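You operate a simulated robot arm through the tools that you are given. There is no shell and no other tool.

Carry out the task below with a simulated robot arm. There is one attempt and no reset: what you move stays moved.

TASK
Send the beam to the microscope: cover the crystal, beam dial to SCOPE, side shutter open, air to 6 L.

It is judged by the outcome, as a careful person would: the job done as asked, and still so three seconds after it is handed in. It fails if anything else is knocked over, pushed out of place, dropped, spilled or broken. Lids that push on must go on centred and level and be pressed home; caps that screw on are set level and turned clockwise until they are tight.

THE ROBOT
A 7-joint arm with a fingered hand, fixed in place. Base frame: the origin is on the floor under the middle of its stand, x ahead of it, y to its left, z up. Units: m, degrees, N and s.
With the tool pointing down near the work surface it reaches from about 0.26 to 0.8 m from the base axis. Its first joint turns from -115.0 to 115.0 degrees. Payload 5 kg.
The TCP is the grasp point between the finger pads, 0.032 m short of the fingertips. In the tool frame z runs along the fingers and y along their closing line. The gripper opens to 0.16 m; its body begins 0.089 m behind the TCP. The gripper is a hand of 4 fingers: y runs from the thumb to the fingers, the wrist lies at [0, 0, -0.267] in the tool frame, and closing takes about 1.5 s.
Orientation is that of the tool frame in the base frame, as a unit quaternion [w, x, y, z]. With the fingers straight down and closing along the base's y, the tool's x points along the base's -x, its y along +y and its z along -z.

THE INTERFACE
- The arm moves only by the tool arm_command. Its argument "targets" is a list of rows, each an object of numbers (a shift or turn left out is 0, a gripper value left out holds the last): "tx", "ty", "tz": the shift along the base's x, y, z in m; "wx", "wy", "wz": the turn, a rotation vector about the base's x, y, z in degrees; "grip": the opening in per cent of the stroke, from 0 (shut) to 100 (fully open). In form: [{"tx": .., "ty": .., "tz": .., "wx": .., "wy": .., "wz": .., "grip": ..}, ...]. A call has 1 to 20 rows; each row is the pose to reach, as a shift and turn from the pose commanded when the call began. A row lasts 0.2 s, in which the tool goes at most 0.05 m and 8.6 degrees; a call with a longer step from one row to the next is refused whole, and so is a gripper value outside its range. A pose out of reach is approached as far as the arm can. The call stops where the force on the tool passes 40 N (or 10 N more than at its start, if that is more) or the arm is blocked; 0.2 s more then pass. The fingers move at their own pace (about 0.108 m/s each) and stop on an object; they squeeze with about 24 N. The grip force told is the motor's: it shows also when the fingers shut on nothing. Time passes only in rows, and 0.2 s behind the last, so rows that repeat a pose let the fingers close. The reply holds the time, the measured pose of the TCP, the force on the tool along the base axes, the opening and the grip force, in the units named above and with some noise, with the torque about the TCP (base axes, N m) and any sound that the robot's microphone picked up.
- Cameras (640 x 400 px; columns grow to the right, rows downward): "scene" is fixed at [0.0402, -0.6571, 1.7233]; the picture's right is [0.77, -0.64, 0.00], its down [-0.43, -0.52, -0.74] and it looks along [0.47, 0.57, -0.68] (base axes); focal length 367 px, centre (320, 200). "wrist" rides on the gripper at [0.08, -0.004, -0.114] in the tool frame; the picture's right is [0.05, 1.00, 0.00], its down [-0.82, 0.04, -0.58] and it looks along [-0.58, 0.03, 0.82] (tool axes); focal length 265 px, centre (320, 200).
- camera(camera): a new picture of that camera. No time passes.
- raise_lower(by): slides the trunk up (or, below 0, down) by that many m; the arm rides with it, the base frame stays. It gives what a move gives, with no picture.
- preshape(shape): the hand has 4 fingers and takes this shape, open, in about a second: jaw (thumb against the fingers, like two jaws); tri (thumb and two fingers); tip (a fingertip pinch); poke (one finger out to press); point (the index stretched); flat (the hand flat); cup (the hand cupped); fist (a fist). The gripper value then closes the fingers along that shape, each until it touches; the sizes above hold for jaw. It gives what a move gives, with no picture.
- measure_at(camera, pixels): for up to 12 pixels [column, row] of the newest picture of that camera ("zoom" is the newest enlarged one), the place [x, y, z] in the base frame of the surface seen there, good to about 0.003 m, but the place of the scene camera against the robot may be out by one fixed shift of up to 0.018 m in any direction. No time passes.
- zoom(camera, box): a new picture of the part [left, top, right, bottom] of that camera's present view, enlarged. No time passes.
- job_done(): hands the job in; it is judged then, once.

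Unless the task says otherwise, let go and move clear before handing in.

The tools are called after "Request:" as name(argument=value, ...) on one line, values as JSON. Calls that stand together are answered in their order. arm_command: Moves the arm, as the interface text tells. Its arguments: {"type":"object","properties":{"targets":{"type":"array","items":{"type":"object","properties":{"tx":{"type":"number"},"ty":{"type":"number"},"tz":{"type":"number"},"wx":{"type":"number"},"wy":{"type":"number"},"wz":{"type":"number"},"grip":{"type":"number"}}}}},"required":["targets"]} The other tools are called the same way: raise_lower (by) moves the trunk up or down; preshape (shape) gives the hand a shape; camera (camera) takes a picture; measure_at (camera, pixels) gives the place of the surface under pixels of a picture; zoom (camera, box) takes an enlarged picture of a part of a camera's view; job_done () hands the job in.

At the start:

```text
t: 0.0
tcp_pos: [0.4361, -0.3249, 1.3429]
tool_rot: [-0.001, 0.0, 1.0, 0.002]
wrist_force: [-0.4, -0.1, -0.4]
ft_torque: [-0.04, 0.02, 0.02]
width: 0.1599
grip_force: 0.1
shape: jaw
trunk travel left (down, up): [-0.925, 0.065]
```

scene: 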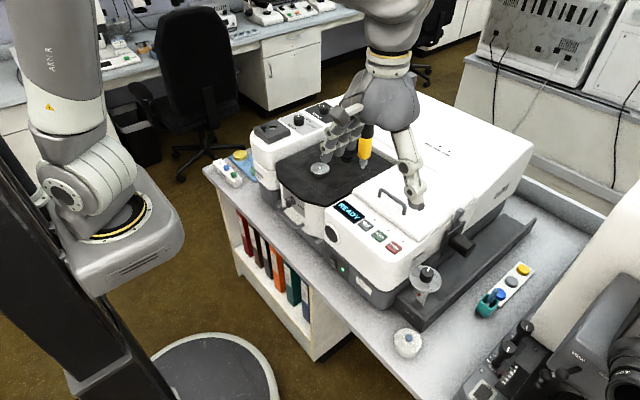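
wrist: 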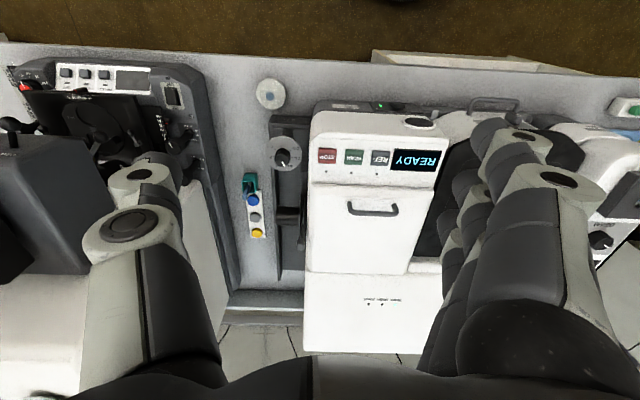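

The scene shows a spectrometer with a READY display (350,210), several knobs, levers and a microscope at right. I'll zoom in on the parts to identify them.

Request:
zoom(camera="scene", box=[240, 80, 400, 180])

Request:
zoom(camera="scene", box=[380, 200, 540, 300])

Request:
zoom(camera="scene", box=[440, 280, 640, 400])

Request:
zoom(camera="scene", box=[300, 180, 460, 280])

Request:
zoom(camera="scene", box=[190, 90, 350, 190])

Request:
zoom(camera="wrist", box=[200, 60, 460, 260])

```text
4.00 times, centred on (320, 130) of scene
```

zoom: 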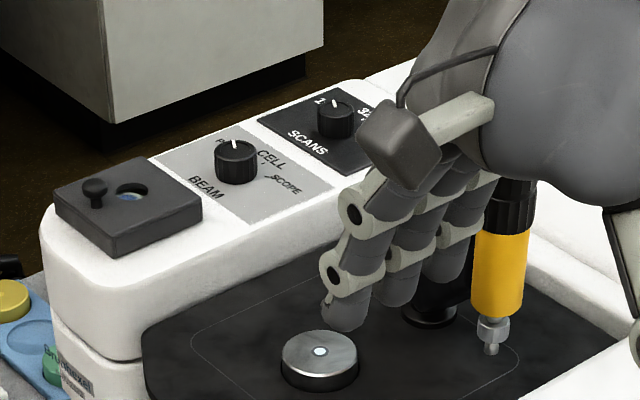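

```text
4.00 times, centred on (460, 250) of scene
```

zoom: 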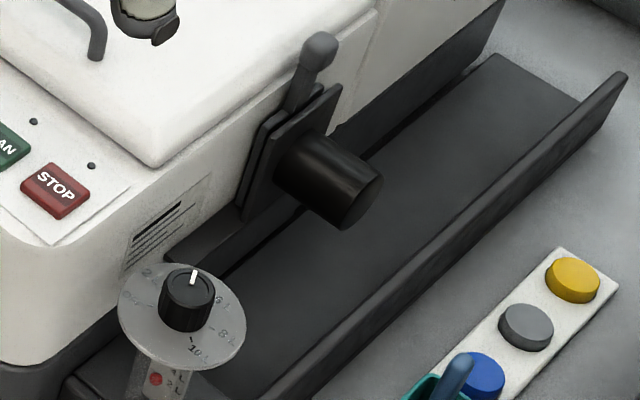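

```text
3.20 times, centred on (540, 340) of scene
```

zoom: 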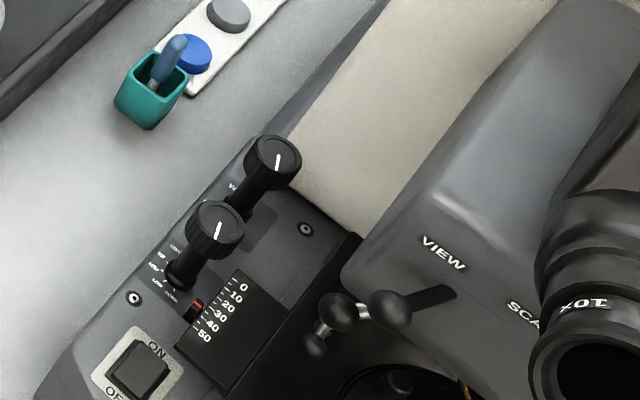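

```text
4.00 times, centred on (380, 230) of scene
```

zoom: 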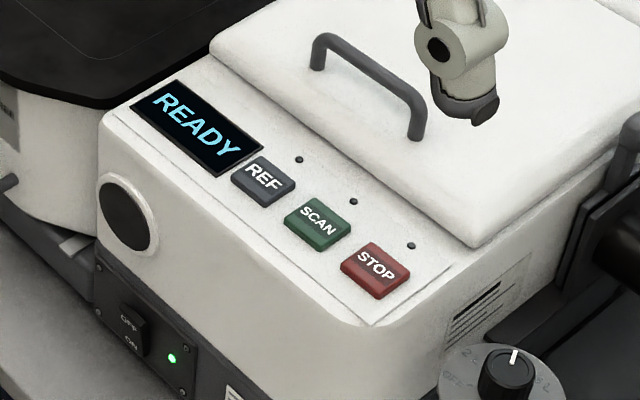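

```text
4.00 times, centred on (270, 140) of scene
```

zoom: 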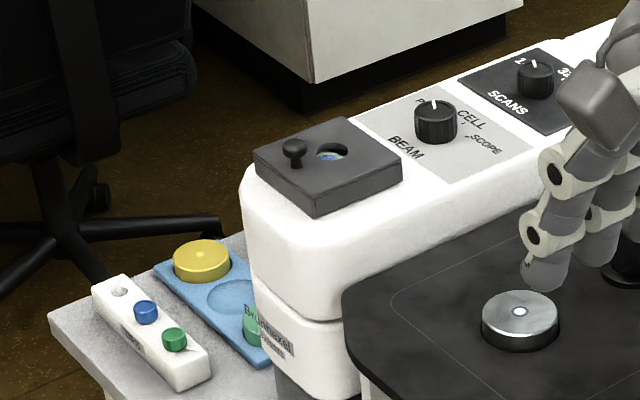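

```text
2.00 times, centred on (330, 160) of wrist
```

zoom: 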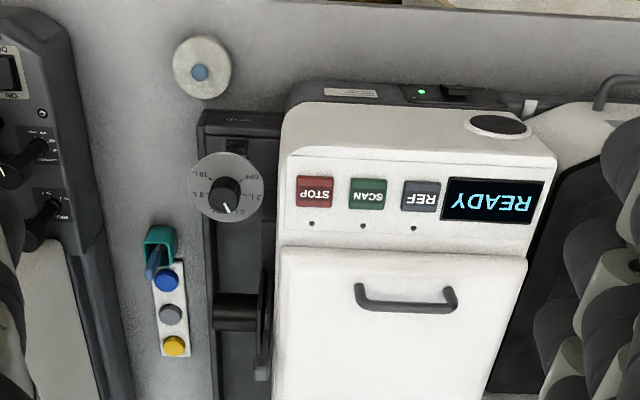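

The zooms show the beam dial (235,160 in the first zoom), the air dial (425,278) and a side lever (315,50 in zoom 2). I still need to identify the crystal and its cover, so I'll zoom in further.

Request:
zoom(camera="scene", box=[240, 105, 320, 155])

Request:
zoom(camera="scene", box=[280, 140, 360, 190])

Request:
zoom(camera="scene", box=[380, 255, 460, 305])

Request:
zoom(camera="scene", box=[370, 315, 450, 365])

Request:
zoom(camera="scene", box=[200, 140, 280, 190])

Request:
zoom(camera="scene", box=[420, 195, 500, 245])

```text
8.00 times, centred on (280, 130) of scene
```

zoom: 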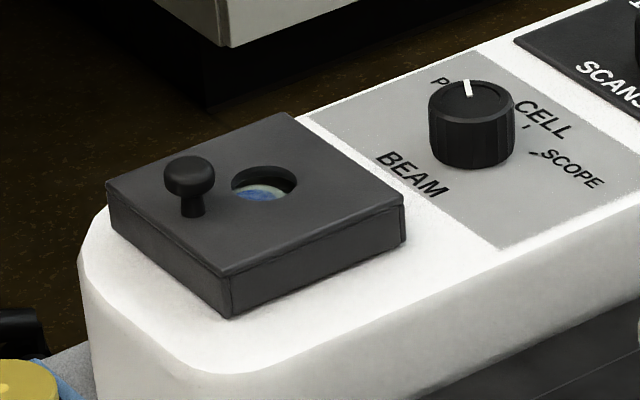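

```text
8.00 times, centred on (320, 165) of scene
```

zoom: 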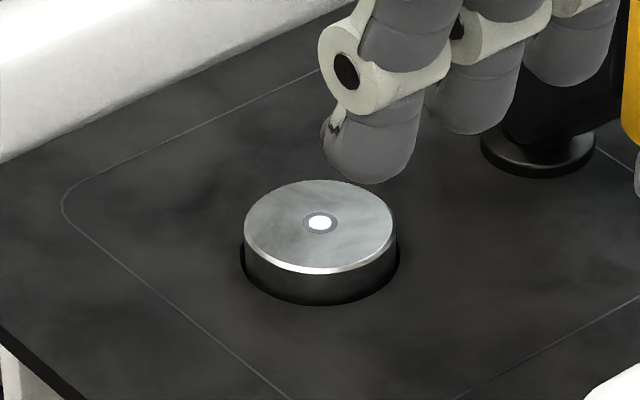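

```text
8.00 times, centred on (420, 280) of scene
```

zoom: 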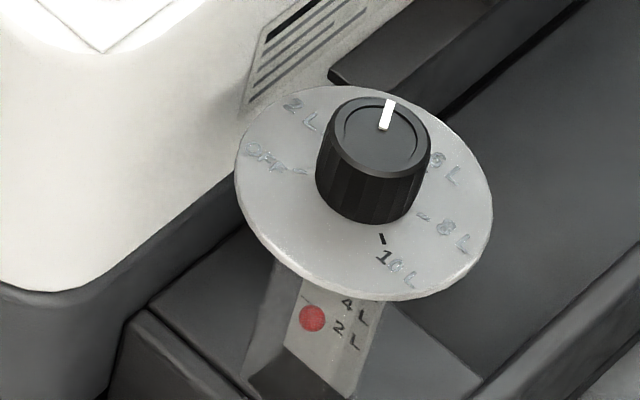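

```text
8.00 times, centred on (410, 340) of scene
```

zoom: 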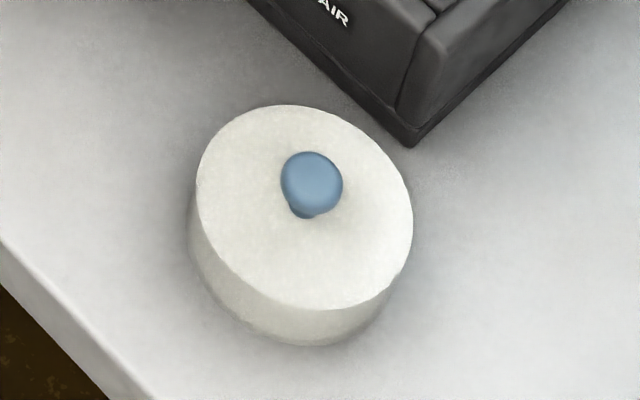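

```text
8.00 times, centred on (240, 165) of scene
```

zoom: 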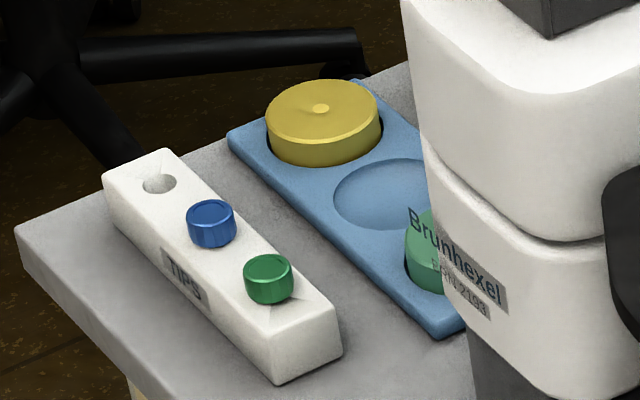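

```text
8.00 times, centred on (460, 220) of scene
```

zoom: 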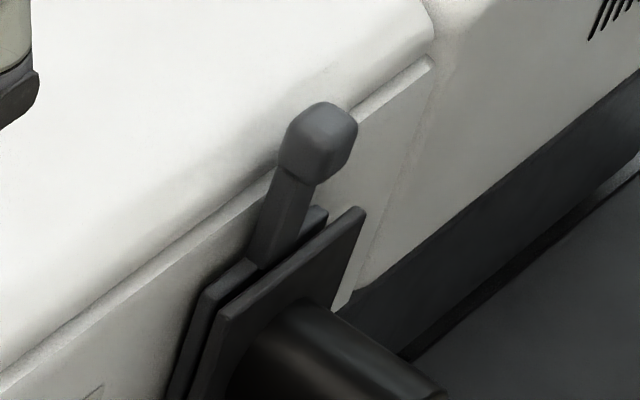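

The white disc with the blue knob (407,343) looks like the crystal cover, and the silver puck with the white centre (320,168) is the crystal. I'll measure key positions with both cameras to find the fixed shift.

Request:
measure_at(camera="scene", pixels=[[408, 338], [320, 167], [428, 272], [299, 117], [347, 208], [425, 290], [457, 211], [470, 243], [268, 130], [241, 153], [380, 201], [404, 214]])

Request:
measure_at(camera="wrist", pixels=[[271, 95], [283, 155], [414, 160], [328, 157], [277, 170], [305, 245], [293, 215], [254, 230], [353, 207], [398, 209], [383, 158], [420, 123]])

```text
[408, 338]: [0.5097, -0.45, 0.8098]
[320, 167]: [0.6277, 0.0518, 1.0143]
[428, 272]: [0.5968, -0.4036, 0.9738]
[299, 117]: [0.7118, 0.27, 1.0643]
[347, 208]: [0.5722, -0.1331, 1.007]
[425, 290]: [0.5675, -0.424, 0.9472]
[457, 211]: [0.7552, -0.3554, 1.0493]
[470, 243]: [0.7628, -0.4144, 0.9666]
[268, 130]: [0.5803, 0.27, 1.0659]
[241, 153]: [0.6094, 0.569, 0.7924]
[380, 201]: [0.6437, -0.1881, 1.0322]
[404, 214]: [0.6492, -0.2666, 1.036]
```

```text
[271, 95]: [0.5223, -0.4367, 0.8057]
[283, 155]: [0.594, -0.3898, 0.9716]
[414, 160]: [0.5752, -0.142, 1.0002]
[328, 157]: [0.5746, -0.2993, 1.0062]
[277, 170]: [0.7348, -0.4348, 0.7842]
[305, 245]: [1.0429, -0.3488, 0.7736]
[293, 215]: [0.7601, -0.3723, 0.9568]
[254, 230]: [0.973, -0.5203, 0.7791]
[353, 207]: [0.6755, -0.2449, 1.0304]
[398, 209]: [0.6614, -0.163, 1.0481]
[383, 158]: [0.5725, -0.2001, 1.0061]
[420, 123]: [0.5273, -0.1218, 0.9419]
```

Wrist-camera readings put the cover near (0.52,-0.44,0.81) and the air dial near (0.594,-0.39,0.97). I'll move left at height, clear of the press, to look down on the crystal and beam dial.

Request:
arm_command(targets=[{"tx": -0.01, "ty": 0.045}, {"tx": -0.02, "ty": 0.09}, {"tx": -0.03, "ty": 0.135}, {"tx": -0.04, "ty": 0.18}, {"tx": -0.05, "ty": 0.225}, {"tx": -0.055, "ty": 0.27}, {"tx": -0.06, "ty": 0.315}, {"tx": -0.06, "ty": 0.36}, {"tx": -0.06, "ty": 0.375}])

Request:
camera(camera="scene")

Request:
camera(camera="wrist")

```text
t: 2.0
tcp_pos: [0.378, 0.0497, 1.3437]
tool_rot: [0.0, 0.0, 1.0, -0.001]
wrist_force: [-0.2, 0.2, 0.4]
ft_torque: [0.0, -0.01, 0.0]
width: 0.1599
grip_force: 0.0
shape: jaw
trunk travel left (down, up): [-0.925, 0.065]
```

```text
taken
```

scene: 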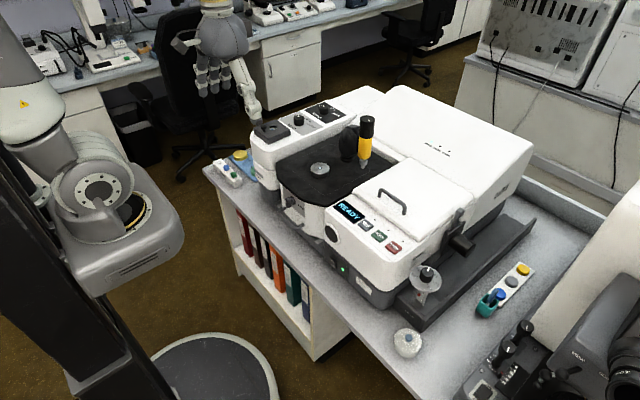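

```text
taken
```

wrist: 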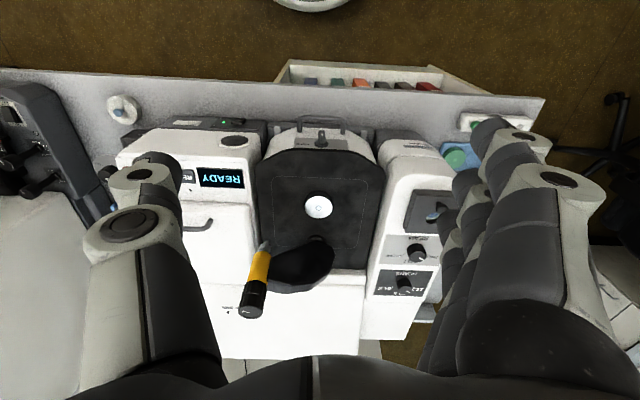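

Request:
zoom(camera="scene", box=[260, 90, 420, 190])

Request:
zoom(camera="wrist", box=[240, 110, 480, 310])

Request:
measure_at(camera="wrist", pixels=[[319, 207], [305, 207], [333, 207], [262, 268], [255, 300], [416, 252], [432, 212], [404, 286], [417, 216], [293, 265], [320, 145], [319, 220]])

Request:
measure_at(camera="scene", pixels=[[320, 167], [298, 119], [364, 124], [364, 160], [349, 150], [268, 130], [310, 110], [328, 168], [312, 168], [407, 338], [393, 338], [421, 340]])

```text
4.00 times, centred on (340, 140) of scene
```

zoom: 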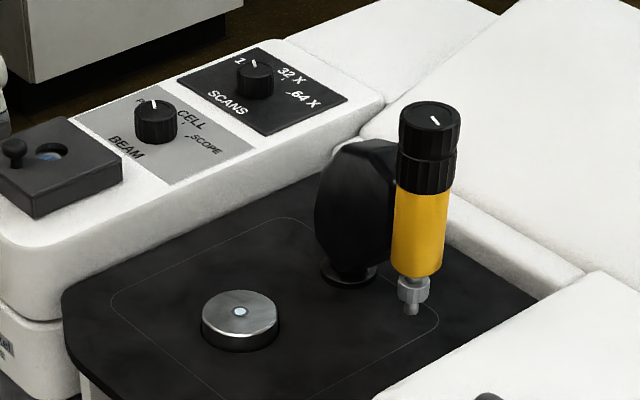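

```text
2.00 times, centred on (360, 210) of wrist
```

zoom: 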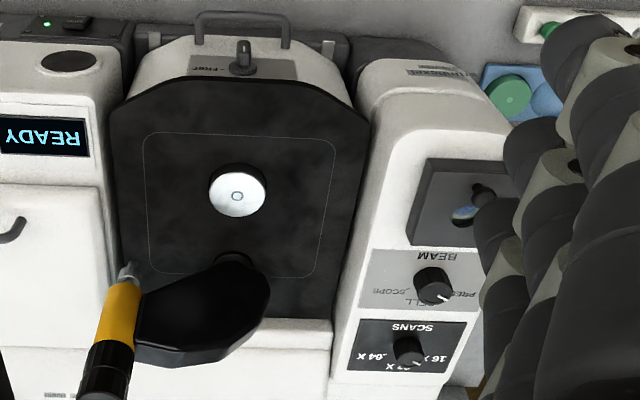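

```text
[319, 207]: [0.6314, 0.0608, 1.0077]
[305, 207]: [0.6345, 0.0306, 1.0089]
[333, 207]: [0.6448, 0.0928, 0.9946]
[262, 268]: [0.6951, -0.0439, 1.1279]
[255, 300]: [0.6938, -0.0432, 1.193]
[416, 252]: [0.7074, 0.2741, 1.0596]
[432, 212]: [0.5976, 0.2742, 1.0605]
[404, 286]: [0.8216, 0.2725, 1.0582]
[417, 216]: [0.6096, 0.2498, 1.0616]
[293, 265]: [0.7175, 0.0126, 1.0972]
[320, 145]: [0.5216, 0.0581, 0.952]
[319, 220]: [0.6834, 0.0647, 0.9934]
```

```text
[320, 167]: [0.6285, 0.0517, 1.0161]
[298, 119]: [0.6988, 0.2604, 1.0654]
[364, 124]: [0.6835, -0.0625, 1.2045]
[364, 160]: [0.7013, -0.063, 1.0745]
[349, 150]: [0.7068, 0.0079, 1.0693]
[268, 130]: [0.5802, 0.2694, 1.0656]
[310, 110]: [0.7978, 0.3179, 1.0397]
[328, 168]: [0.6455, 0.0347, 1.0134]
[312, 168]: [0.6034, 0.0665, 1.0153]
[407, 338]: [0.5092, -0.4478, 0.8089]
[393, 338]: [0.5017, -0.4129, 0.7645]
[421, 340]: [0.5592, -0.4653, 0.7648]
```

Crystal puck centre is about (0.632,0.06,1.008), with the beam dial at PRESS near (0.707,0.274,1.06). I'll zoom in to read the labels.

Request:
zoom(camera="wrist", box=[375, 200, 455, 300])

Request:
zoom(camera="wrist", box=[280, 110, 360, 160])

Request:
zoom(camera="wrist", box=[280, 182, 360, 232])

Request:
zoom(camera="scene", box=[270, 180, 350, 240])

Request:
zoom(camera="scene", box=[425, 195, 495, 260])

```text
4.00 times, centred on (415, 250) of wrist
```

zoom: 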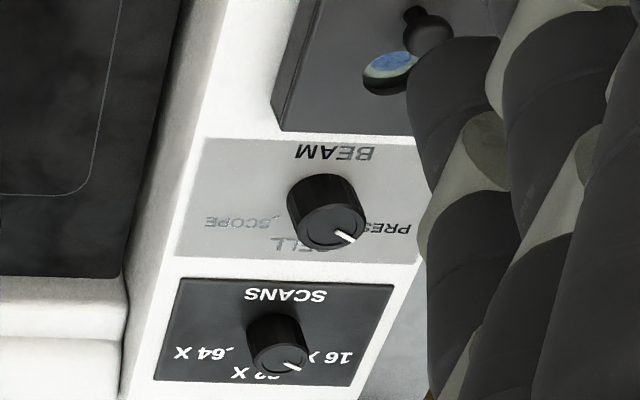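

```text
8.00 times, centred on (320, 135) of wrist
```

zoom: 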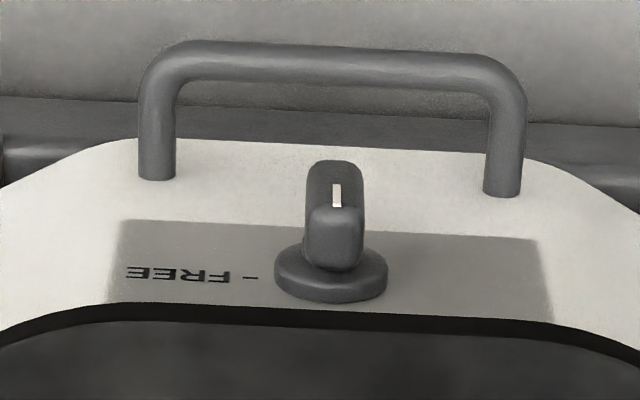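

```text
8.00 times, centred on (320, 207) of wrist
```

zoom: 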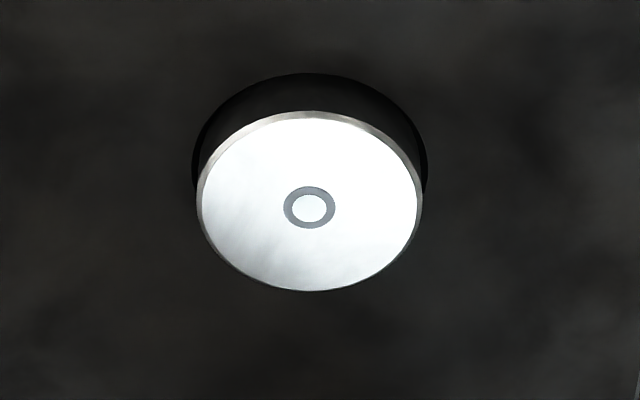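

```text
6.67 times, centred on (310, 210) of scene
```

zoom: 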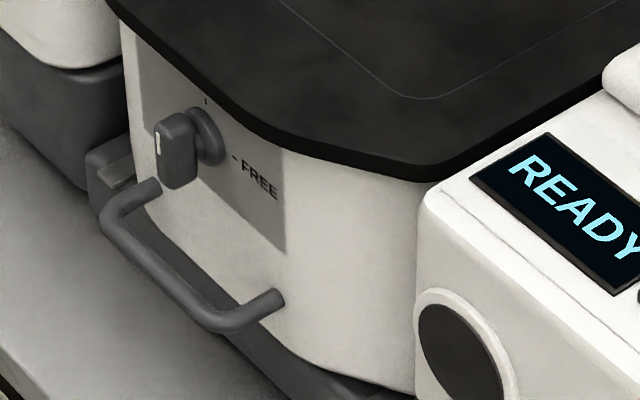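

```text
6.15 times, centred on (460, 228) of scene
```

zoom: 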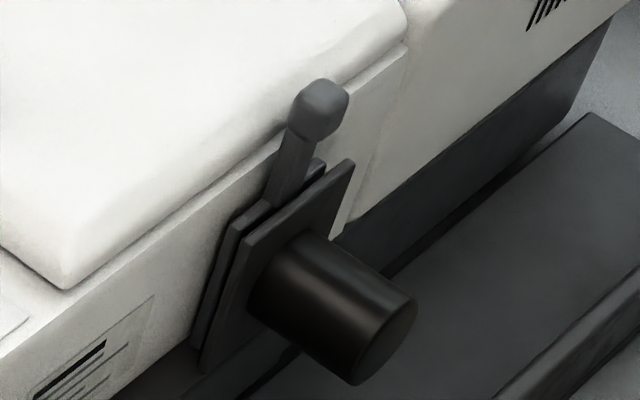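

The front lever reads LOCK/FREE, the beam dial PRESS/CELL/SCOPE. I'll move closer to inspect the black box with the hole, the dial and the blue tray, to be sure about "crystal" and "cover".

Request:
arm_command(targets=[{"tx": 0.015, "ty": 0.04, "tz": -0.015}, {"tx": 0.03, "ty": 0.08, "tz": -0.03}, {"tx": 0.045, "ty": 0.12, "tz": -0.045}, {"tx": 0.06, "ty": 0.16, "tz": -0.06}, {"tx": 0.075, "ty": 0.19, "tz": -0.08}, {"tx": 0.09, "ty": 0.215, "tz": -0.1}, {"tx": 0.1, "ty": 0.22, "tz": -0.12}])

Request:
camera(camera="wrist")

Request:
zoom(camera="wrist", box=[200, 90, 440, 290])

```text
t: 3.6
tcp_pos: [0.4779, 0.271, 1.2234]
tool_rot: [0.0, 0.0, 1.0, -0.001]
wrist_force: [0.2, 0.9, -0.7]
ft_torque: [0.03, 0.02, -0.03]
width: 0.16
grip_force: 0.0
shape: jaw
trunk travel left (down, up): [-0.925, 0.065]
```

```text
taken
```

wrist: 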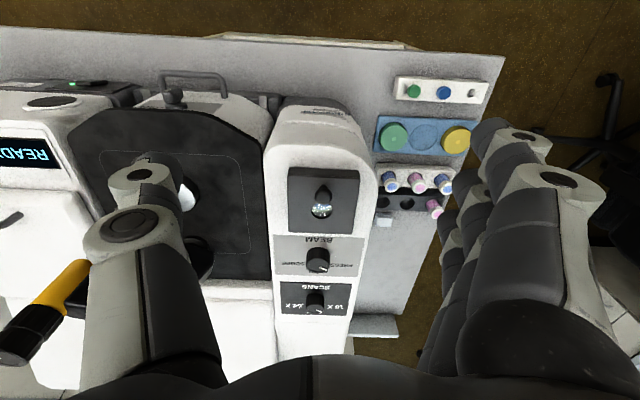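

```text
2.00 times, centred on (320, 190) of wrist
```

zoom: 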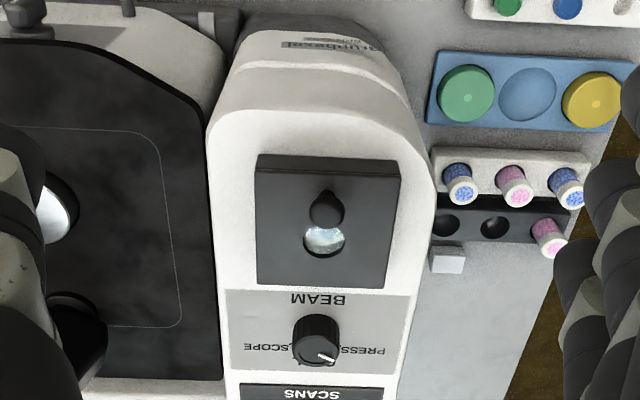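

Request:
zoom(camera="wrist", box=[280, 155, 370, 280])

Request:
zoom(camera="wrist", box=[360, 70, 500, 230])

Request:
measure_at(camera="wrist", pixels=[[318, 262], [322, 189], [320, 211], [293, 195], [355, 195], [393, 137], [456, 139], [425, 135], [302, 253], [355, 266], [322, 246], [316, 298]])

```text
3.20 times, centred on (325, 218) of wrist
```

zoom: 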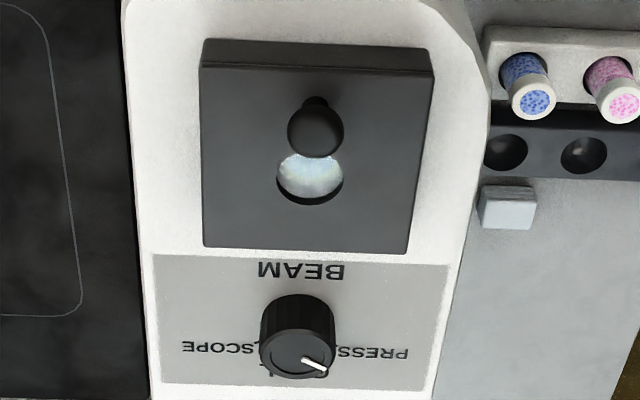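

```text
2.50 times, centred on (430, 150) of wrist
```

zoom: 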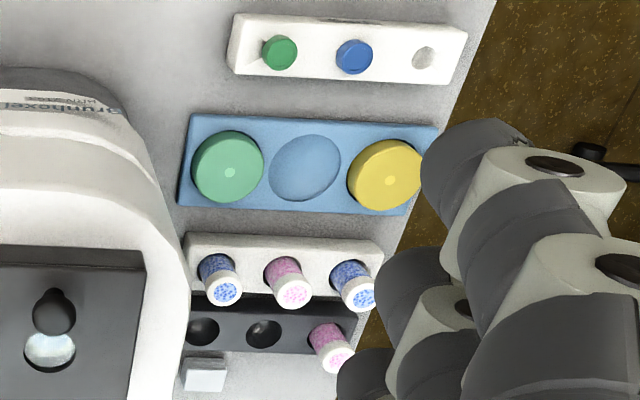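

```text
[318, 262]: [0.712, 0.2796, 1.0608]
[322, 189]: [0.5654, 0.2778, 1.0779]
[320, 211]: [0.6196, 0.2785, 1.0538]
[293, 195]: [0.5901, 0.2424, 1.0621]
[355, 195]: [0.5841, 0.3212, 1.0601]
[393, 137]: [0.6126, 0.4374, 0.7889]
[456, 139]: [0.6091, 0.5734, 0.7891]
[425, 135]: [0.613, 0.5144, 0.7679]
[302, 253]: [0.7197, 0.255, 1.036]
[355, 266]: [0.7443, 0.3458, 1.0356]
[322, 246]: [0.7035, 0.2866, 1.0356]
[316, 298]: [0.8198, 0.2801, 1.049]
```

The tray holds spare crystal pucks and the black box is a desiccant holder, so the crystal is the silver puck and the white disc with blue knob is its cover. Next I'll go over to the right side to inspect the shutter lever, air dial and cover.

Request:
arm_command(targets=[{"tx": -0.01, "ty": -0.02, "tz": 0.03}, {"tx": -0.02, "ty": -0.05, "tz": 0.06}, {"tx": -0.03, "ty": -0.09, "tz": 0.08}, {"tx": -0.03, "ty": -0.135, "tz": 0.09}, {"tx": -0.03, "ty": -0.18, "tz": 0.09}, {"tx": -0.03, "ty": -0.225, "tz": 0.09}, {"tx": -0.03, "ty": -0.27, "tz": 0.09}, {"tx": -0.03, "ty": -0.315, "tz": 0.09}, {"tx": -0.03, "ty": -0.36, "tz": 0.09}, {"tx": -0.03, "ty": -0.405, "tz": 0.09}, {"tx": -0.03, "ty": -0.45, "tz": 0.09}, {"tx": -0.03, "ty": -0.495, "tz": 0.09}, {"tx": -0.03, "ty": -0.54, "tz": 0.08}, {"tx": -0.01, "ty": -0.58, "tz": 0.07}, {"tx": 0.02, "ty": -0.61, "tz": 0.06}, {"tx": 0.05, "ty": -0.63, "tz": 0.05}])

Request:
camera(camera="wrist")

Request:
camera(camera="scene")

```text
t: 7.0
tcp_pos: [0.5327, -0.3599, 1.2733]
tool_rot: [-0.002, 0.001, 1.0, 0.001]
wrist_force: [0.0, -0.6, -0.6]
ft_torque: [0.05, 0.04, 0.01]
width: 0.1602
grip_force: 0.1
shape: jaw
trunk travel left (down, up): [-0.925, 0.065]
```

```text
taken
```

wrist: 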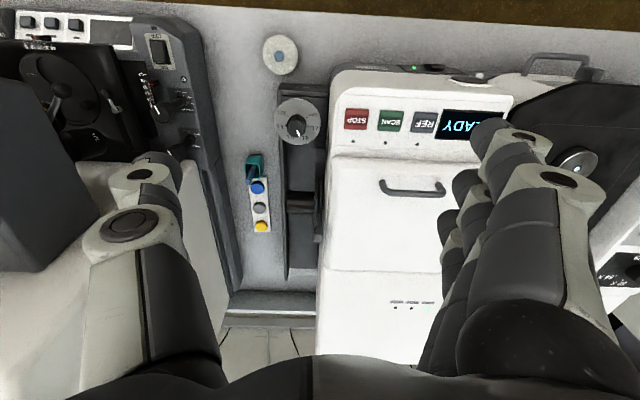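

```text
taken
```

scene: 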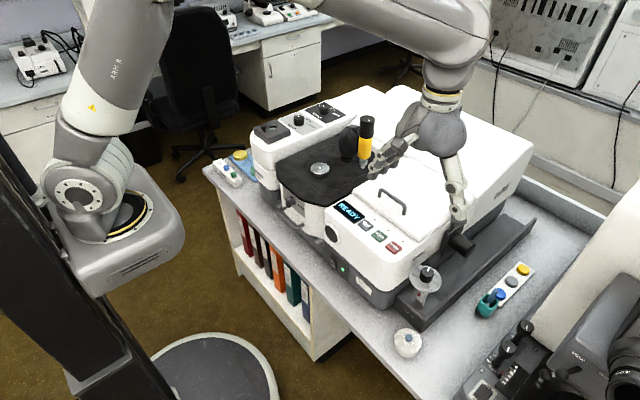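

Request:
zoom(camera="wrist", box=[260, 80, 360, 240])

Request:
zoom(camera="wrist", box=[250, 20, 340, 80])

Request:
zoom(camera="wrist", box=[270, 90, 330, 150])

Request:
measure_at(camera="wrist", pixels=[[281, 56], [280, 70], [265, 56], [297, 56], [297, 126], [297, 135], [301, 207], [324, 220], [310, 125], [280, 120], [260, 165], [325, 190]])

```text
2.50 times, centred on (310, 160) of wrist
```

zoom: 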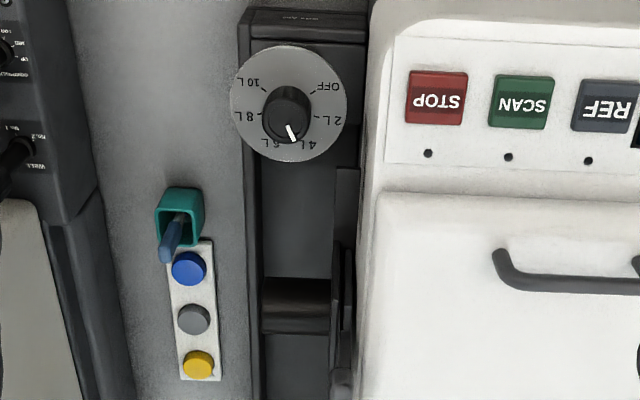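

```text
6.67 times, centred on (295, 50) of wrist
```

zoom: 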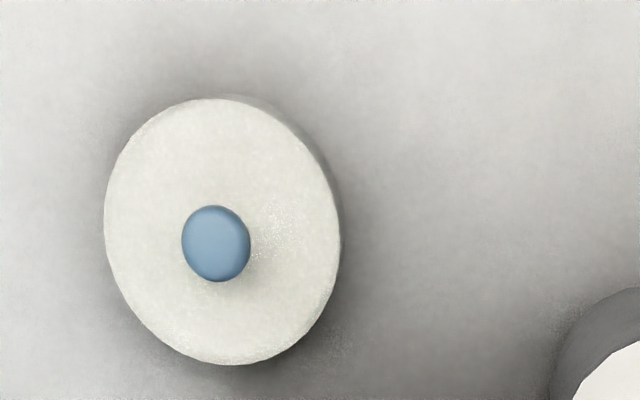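

```text
6.67 times, centred on (300, 120) of wrist
```

zoom: 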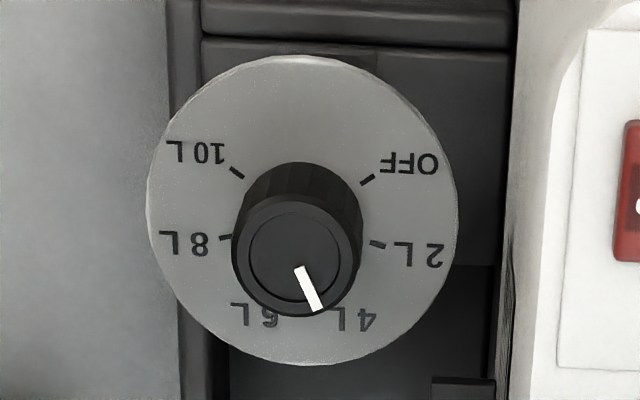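

```text
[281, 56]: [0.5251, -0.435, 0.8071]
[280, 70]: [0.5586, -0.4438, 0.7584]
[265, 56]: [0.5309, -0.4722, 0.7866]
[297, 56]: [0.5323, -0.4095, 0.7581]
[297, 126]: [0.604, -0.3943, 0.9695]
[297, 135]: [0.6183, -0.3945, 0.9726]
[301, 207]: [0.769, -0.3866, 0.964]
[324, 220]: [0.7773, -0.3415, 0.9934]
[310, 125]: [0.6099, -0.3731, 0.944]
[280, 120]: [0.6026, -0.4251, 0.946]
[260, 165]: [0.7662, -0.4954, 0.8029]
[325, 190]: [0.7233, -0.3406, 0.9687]
```

The pointer sits at 4 L and the labels run OFF, 2, 4, 6, 8, 10 clockwise from above. Before swinging for a view of the shutter lever from the right side, I'll measure nearby obstacles such as the microscope.

Request:
measure_at(camera="scene", pixels=[[524, 330], [504, 350], [560, 300], [590, 250], [610, 230], [575, 350], [600, 350], [625, 330], [490, 295], [520, 270], [460, 243], [475, 240]])

Request:
measure_at(wrist=0, camera="wrist", pixels=[[130, 60], [40, 60], [50, 110], [100, 90], [30, 180], [180, 60], [185, 100], [200, 200], [160, 50], [100, 150], [15, 250], [185, 140]])

```text
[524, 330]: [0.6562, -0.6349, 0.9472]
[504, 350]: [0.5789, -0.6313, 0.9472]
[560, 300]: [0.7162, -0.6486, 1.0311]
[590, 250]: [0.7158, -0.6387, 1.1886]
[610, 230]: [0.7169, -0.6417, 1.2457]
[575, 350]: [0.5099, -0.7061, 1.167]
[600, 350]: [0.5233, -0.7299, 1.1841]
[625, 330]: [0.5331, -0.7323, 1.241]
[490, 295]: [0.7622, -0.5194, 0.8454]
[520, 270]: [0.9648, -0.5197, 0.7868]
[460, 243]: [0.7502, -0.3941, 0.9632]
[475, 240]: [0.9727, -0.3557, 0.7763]
```

```text
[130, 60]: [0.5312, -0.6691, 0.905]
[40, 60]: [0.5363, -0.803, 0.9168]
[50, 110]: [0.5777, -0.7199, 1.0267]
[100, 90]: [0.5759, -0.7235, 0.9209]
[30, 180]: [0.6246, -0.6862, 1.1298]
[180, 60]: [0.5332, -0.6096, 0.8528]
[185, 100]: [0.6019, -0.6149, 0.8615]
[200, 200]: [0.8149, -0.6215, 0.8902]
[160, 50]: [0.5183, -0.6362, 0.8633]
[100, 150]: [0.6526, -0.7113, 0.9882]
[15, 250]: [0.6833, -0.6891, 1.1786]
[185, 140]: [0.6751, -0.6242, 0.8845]
```

The microscope body begins at y≈-0.62, leaving enough clearance. I'll yaw about 50° and shift so the wrist camera sees the shutter from the front right.

Request:
arm_command(targets=[{"ty": -0.02, "wz": 8}, {"ty": -0.04, "wz": 16}, {"ty": -0.06, "wz": 24}, {"ty": -0.08, "tz": -0.02, "wz": 32}, {"tx": 0.01, "ty": -0.1, "tz": -0.04, "wz": 40}, {"tx": 0.02, "ty": -0.11, "tz": -0.06, "wz": 48}, {"tx": 0.03, "ty": -0.11, "tz": -0.08, "wz": 52}])

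Request:
camera(camera="wrist")

```text
t: 8.6
tcp_pos: [0.5274, -0.4546, 1.2418]
tool_rot: [0.001, -0.295, 0.955, 0.001]
wrist_force: [0.2, -1.5, -0.8]
ft_torque: [0.16, -0.08, 0.04]
width: 0.1599
grip_force: 0.1
shape: jaw
out of reach, approached as far as the arm can: row 5, 6, 7
trunk travel left (down, up): [-0.925, 0.065]
```

```text
taken
```

wrist: 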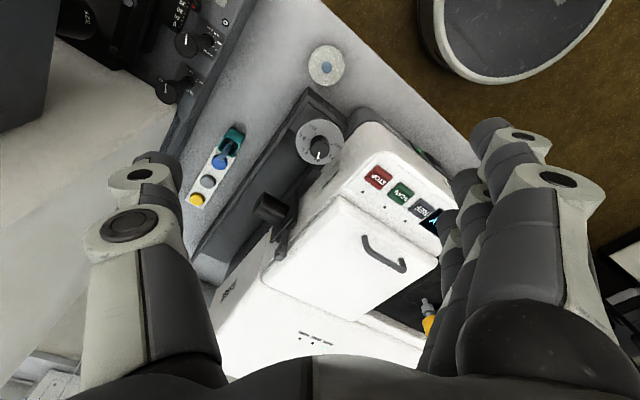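

The arm stopped at about 34° of yaw, but the shutter is visible near (275,225). I'll zoom in on it.

Request:
zoom(camera="wrist", box=[220, 170, 340, 290])

Request:
measure_at(camera="wrist", pixels=[[272, 208], [282, 245], [279, 265], [290, 222], [262, 220], [318, 148], [326, 66], [321, 157]])

Request:
zoom(camera="wrist", box=[280, 105, 360, 185])

```text
3.33 times, centred on (280, 230) of wrist
```

zoom: 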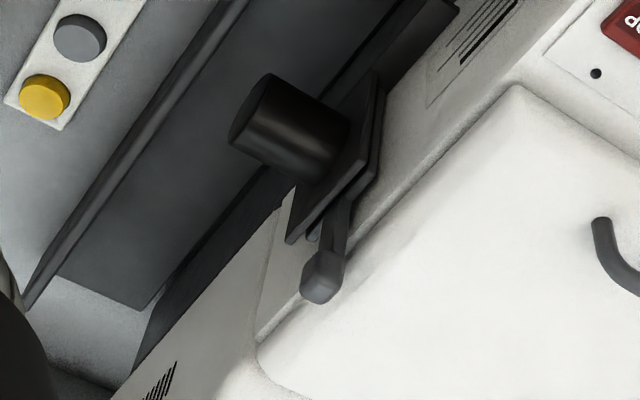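

```text
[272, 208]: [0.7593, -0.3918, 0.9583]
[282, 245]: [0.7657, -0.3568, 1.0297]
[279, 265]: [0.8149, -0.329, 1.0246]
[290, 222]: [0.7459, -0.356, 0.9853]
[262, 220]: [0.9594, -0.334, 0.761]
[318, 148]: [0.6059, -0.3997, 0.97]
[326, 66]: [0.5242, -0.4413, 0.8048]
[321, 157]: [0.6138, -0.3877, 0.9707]
```

```text
5.00 times, centred on (320, 145) of wrist
```

zoom: 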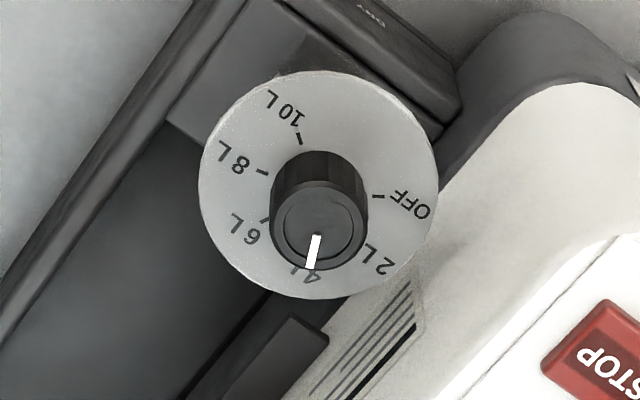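

The lever is a vertical bar with a knob emerging between two plates beside the beam tube (wrist 282,253), which looks like a slide shutter. I'll check the arm's shoulder location to understand reach and look for labels.

Request:
camera(camera="scene")

Request:
measure_at(camera="scene", pixels=[[110, 190], [95, 60], [110, 270], [70, 240], [445, 40], [440, 130], [350, 10], [455, 245]])

Request:
zoom(camera="scene", box=[430, 200, 500, 260])

```text
taken
```

scene: 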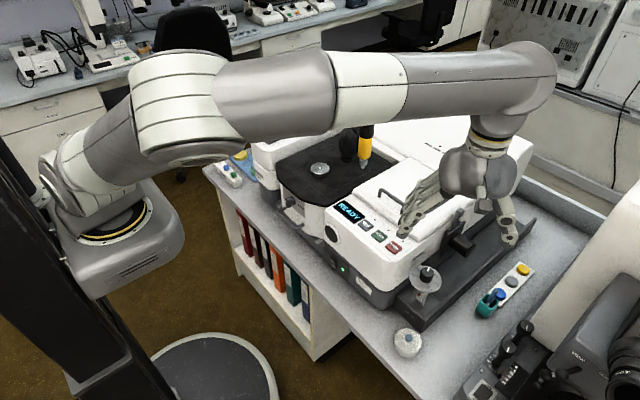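

```text
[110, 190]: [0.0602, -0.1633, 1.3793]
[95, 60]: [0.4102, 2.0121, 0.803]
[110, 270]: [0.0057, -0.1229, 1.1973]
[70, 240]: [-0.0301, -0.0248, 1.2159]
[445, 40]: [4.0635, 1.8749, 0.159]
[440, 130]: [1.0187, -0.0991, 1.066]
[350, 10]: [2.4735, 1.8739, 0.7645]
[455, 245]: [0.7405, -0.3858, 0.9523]
```

```text
6.67 times, centred on (465, 230) of scene
```

zoom: 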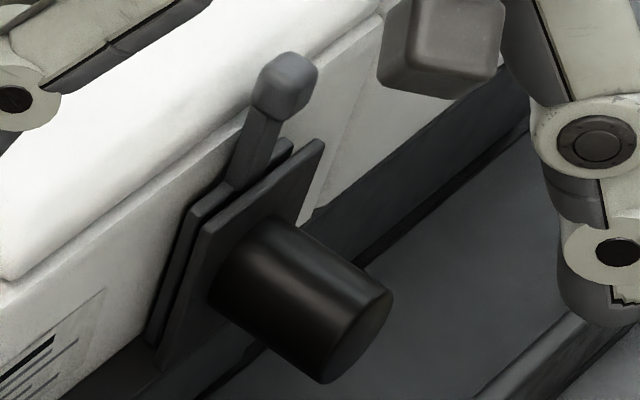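

I now see the shutter at about (0.76,-0.345) with its knob top near z≈1.03–1.05; I'll deal with it after the cover. I'll un-yaw and come down above the cover for a close look.

Request:
arm_command(targets=[{"tx": -0.01, "wz": -8}, {"tx": -0.02, "tz": 0.0, "wz": -16}, {"tx": -0.04, "tz": -0.0, "wz": -24}, {"tx": -0.06, "ty": 0.005, "tz": 0.0, "wz": -32}, {"tx": -0.08, "ty": 0.01, "tz": 0.0, "wz": -40}, {"tx": -0.1, "ty": 0.015, "tz": -0.02, "wz": -48}, {"tx": -0.12, "ty": 0.02, "tz": -0.05, "wz": -52}, {"tx": -0.13, "ty": 0.025, "tz": -0.09, "wz": -52}])

Request:
camera(camera="wrist")

Request:
camera(camera="scene")

```text
t: 10.4
tcp_pos: [0.4008, -0.4275, 1.1534]
tool_rot: [0.0, 0.151, 0.989, 0.0]
wrist_force: [-1.1, -0.9, 0.6]
ft_torque: [0.0, 0.05, 0.0]
width: 0.1601
grip_force: 0.0
shape: jaw
trunk travel left (down, up): [-0.925, 0.065]
```

```text
taken
```

wrist: 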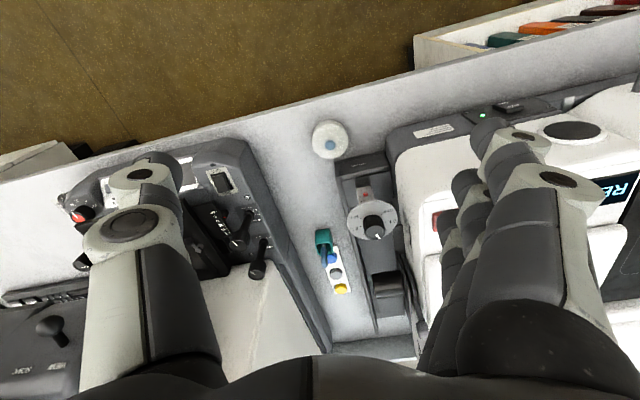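

```text
taken
```

scene: 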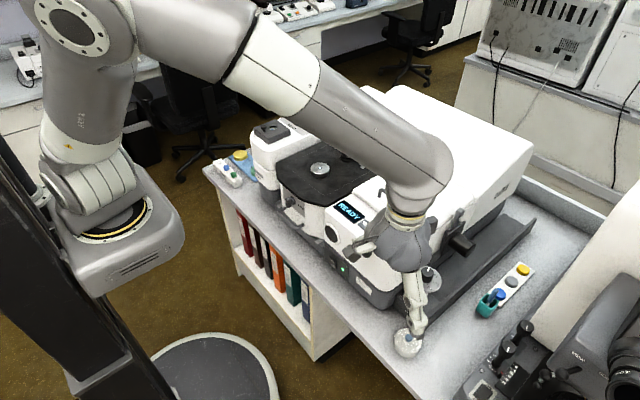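

The cover is clearly seen at (330,140). I'll measure its knob, rim and table heights.

Request:
zoom(camera="wrist", box=[300, 110, 360, 170])

Request:
measure_at(camera="wrist", pixels=[[331, 145], [322, 135], [340, 145], [330, 130], [330, 155], [316, 142], [346, 138], [330, 168], [305, 150], [360, 150], [372, 223], [366, 196]])

```text
6.67 times, centred on (330, 140) of wrist
```

zoom: 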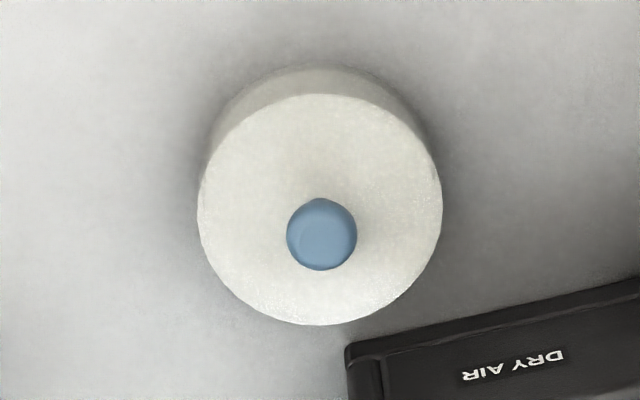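

```text
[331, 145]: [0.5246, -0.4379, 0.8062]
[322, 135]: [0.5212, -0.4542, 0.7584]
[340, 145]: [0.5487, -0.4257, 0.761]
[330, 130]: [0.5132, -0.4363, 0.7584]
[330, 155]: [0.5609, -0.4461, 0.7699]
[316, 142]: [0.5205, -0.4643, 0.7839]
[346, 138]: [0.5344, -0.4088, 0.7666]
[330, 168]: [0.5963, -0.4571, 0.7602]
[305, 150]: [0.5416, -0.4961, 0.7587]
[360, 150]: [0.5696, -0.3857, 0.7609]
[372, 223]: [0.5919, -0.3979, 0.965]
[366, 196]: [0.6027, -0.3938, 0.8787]
```

The depth reading passes through the translucent cover (top gives table z≈0.759), but its image geometry gives about 72 mm diameter, 21 mm height, with a knob up to z≈0.806. I'll measure the neighbouring DRY AIR box edge for finger clearance.

Request:
measure_at(camera="wrist", pixels=[[338, 160], [345, 158], [360, 154], [345, 165], [345, 175], [370, 160], [385, 155], [340, 170], [345, 190], [332, 164], [365, 175], [330, 146]])

Request:
zoom(camera="wrist", box=[300, 120, 420, 320])

```text
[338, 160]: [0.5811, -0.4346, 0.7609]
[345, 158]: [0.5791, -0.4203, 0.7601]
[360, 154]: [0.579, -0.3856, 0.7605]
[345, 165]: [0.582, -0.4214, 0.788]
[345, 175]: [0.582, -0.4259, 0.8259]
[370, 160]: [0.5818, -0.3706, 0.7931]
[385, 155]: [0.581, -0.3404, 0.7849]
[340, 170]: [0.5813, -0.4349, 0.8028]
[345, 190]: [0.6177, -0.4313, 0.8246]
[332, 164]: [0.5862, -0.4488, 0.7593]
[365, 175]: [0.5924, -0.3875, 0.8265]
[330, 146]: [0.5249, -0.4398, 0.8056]
```

```text
2.00 times, centred on (360, 220) of wrist
```

zoom: 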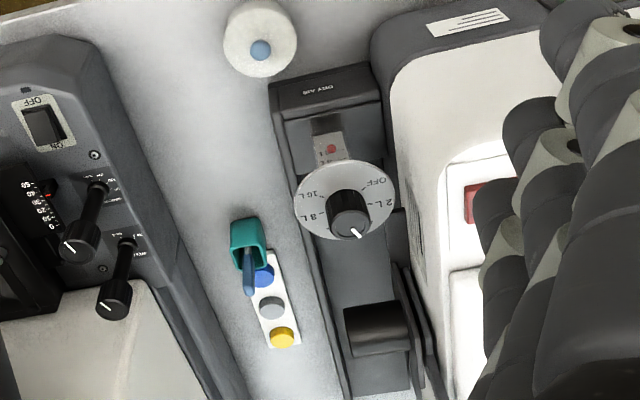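

The DRY AIR box face is 2 cm beyond the cover and the air dial disc overhangs close by, so pinching the blue knob is the safer grasp. I'll try the fingertip-pinch shape here in free space and look at the hand.

Request:
preshape(shape="tip")

Request:
camera(camera="wrist")

Request:
zoom(camera="scene", box=[340, 190, 480, 370])

```text
t: 11.3
tcp_pos: [0.3993, -0.427, 1.1539]
tool_rot: [0.0, 0.151, 0.989, 0.0]
wrist_force: [-0.6, -0.4, -0.6]
ft_torque: [-0.03, 0.0, 0.01]
width: 0.1601
grip_force: 0.0
shape: tip
trunk travel left (down, up): [-0.925, 0.065]
```

```text
taken
```

wrist: 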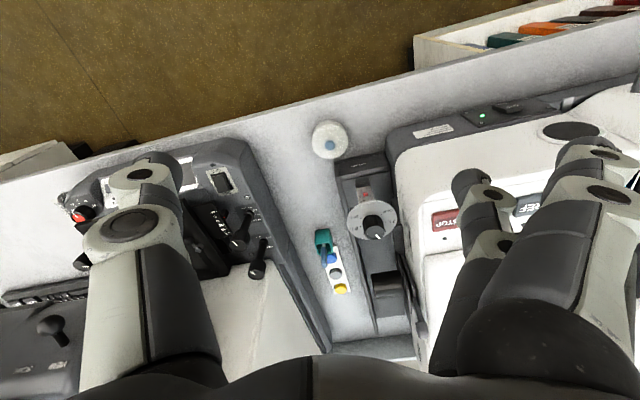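

```text
2.22 times, centred on (410, 280) of scene
```

zoom: 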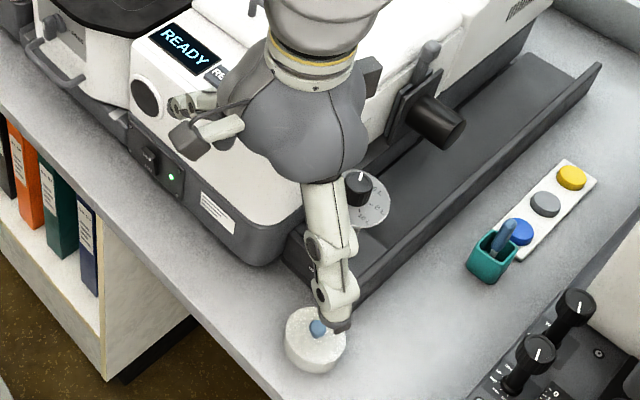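

In the tip shape, one finger seems extended with others moved. I'll close it partway in free space to see where the tips meet.

Request:
arm_command(targets=[{"grip": 12}, {"grip": 12}, {"grip": 12}, {"grip": 12}, {"grip": 12}, {"grip": 12}])

Request:
camera(camera="wrist")

Request:
zoom(camera="scene", box=[340, 190, 480, 370])

```text
t: 12.7
tcp_pos: [0.4001, -0.4272, 1.1536]
tool_rot: [0.0, 0.151, 0.989, 0.0]
wrist_force: [-0.6, 0.2, 0.5]
ft_torque: [-0.02, -0.02, -0.01]
width: 0.0198
grip_force: 0.1
shape: tip
trunk travel left (down, up): [-0.925, 0.065]
```

```text
taken
```

wrist: 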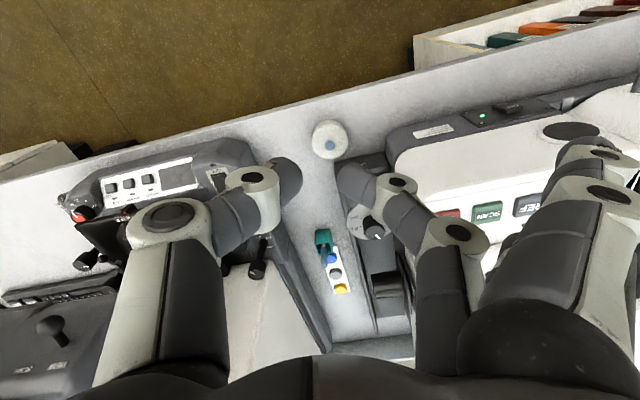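

```text
2.22 times, centred on (410, 280) of scene
```

zoom: 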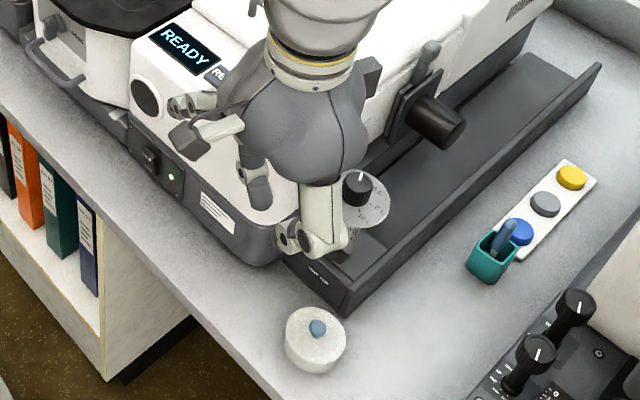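

The tip pinch brings thumb and one finger together at the tool axis, with other fingers held out. I'll compare with the "tri" shape for a steadier grip.

Request:
preshape(shape="tri")

Request:
arm_command(targets=[{"grip": 12}, {"grip": 12}, {"grip": 12}, {"grip": 12}, {"grip": 12}, {"grip": 12}])

Request:
camera(camera="wrist")

Request:
zoom(camera="scene", box=[340, 190, 480, 370])

```text
t: 13.6
tcp_pos: [0.3995, -0.4283, 1.1534]
tool_rot: [0.001, 0.151, 0.988, 0.0]
wrist_force: [-0.2, 0.0, 0.0]
ft_torque: [-0.01, 0.0, 0.02]
width: 0.1602
grip_force: 0.0
shape: tri
trunk travel left (down, up): [-0.925, 0.065]
```

```text
t: 15.0
tcp_pos: [0.4008, -0.4271, 1.1542]
tool_rot: [0.0, 0.151, 0.988, 0.001]
wrist_force: [0.8, -0.2, 0.2]
ft_torque: [0.0, 0.02, 0.01]
width: 0.0196
grip_force: 0.1
shape: tri
trunk travel left (down, up): [-0.925, 0.065]
```

```text
taken
```

wrist: 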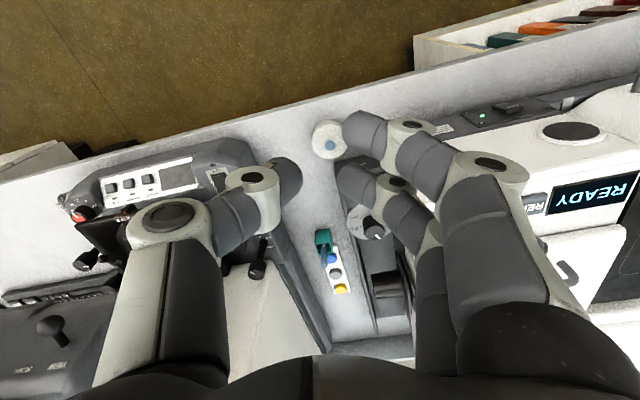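

```text
2.22 times, centred on (410, 280) of scene
```

zoom: 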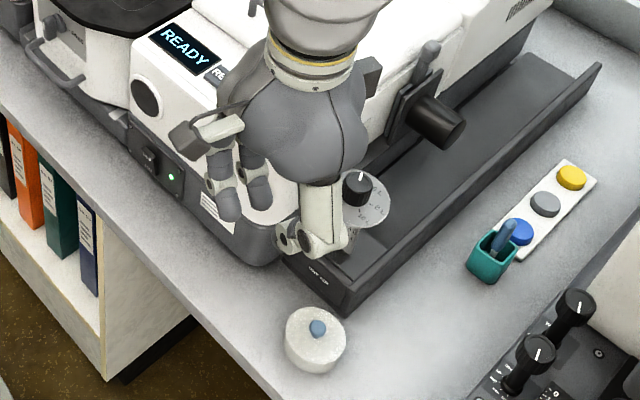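

Only the thumb and one finger would touch a 19 mm knob, so "tip" is right. I'll return to tip and yaw to about +29° at this height so the hand stays clear of the air dial.

Request:
preshape(shape="tip")

Request:
arm_command(targets=[{"tx": 0.0, "wz": 8, "grip": 40}, {"tx": 0.01, "wz": 16}, {"tx": 0.02, "wz": 24}, {"tx": 0.03, "wz": 32}, {"tx": 0.04, "wz": 40}, {"tx": 0.05, "wz": 46}])

```text
t: 15.9
tcp_pos: [0.4004, -0.4276, 1.1543]
tool_rot: [0.0, 0.152, 0.988, 0.0]
wrist_force: [0.4, 0.0, 0.6]
ft_torque: [0.02, -0.02, 0.0]
width: 0.1597
grip_force: 0.1
shape: tip
trunk travel left (down, up): [-0.925, 0.065]
```

```text
t: 17.3
tcp_pos: [0.4515, -0.4239, 1.1528]
tool_rot: [0.0, -0.249, 0.969, 0.0]
wrist_force: [-0.1, 0.0, -0.2]
ft_torque: [-0.02, 0.01, 0.0]
width: 0.0646
grip_force: 0.0
shape: tip
trunk travel left (down, up): [-0.925, 0.065]
```

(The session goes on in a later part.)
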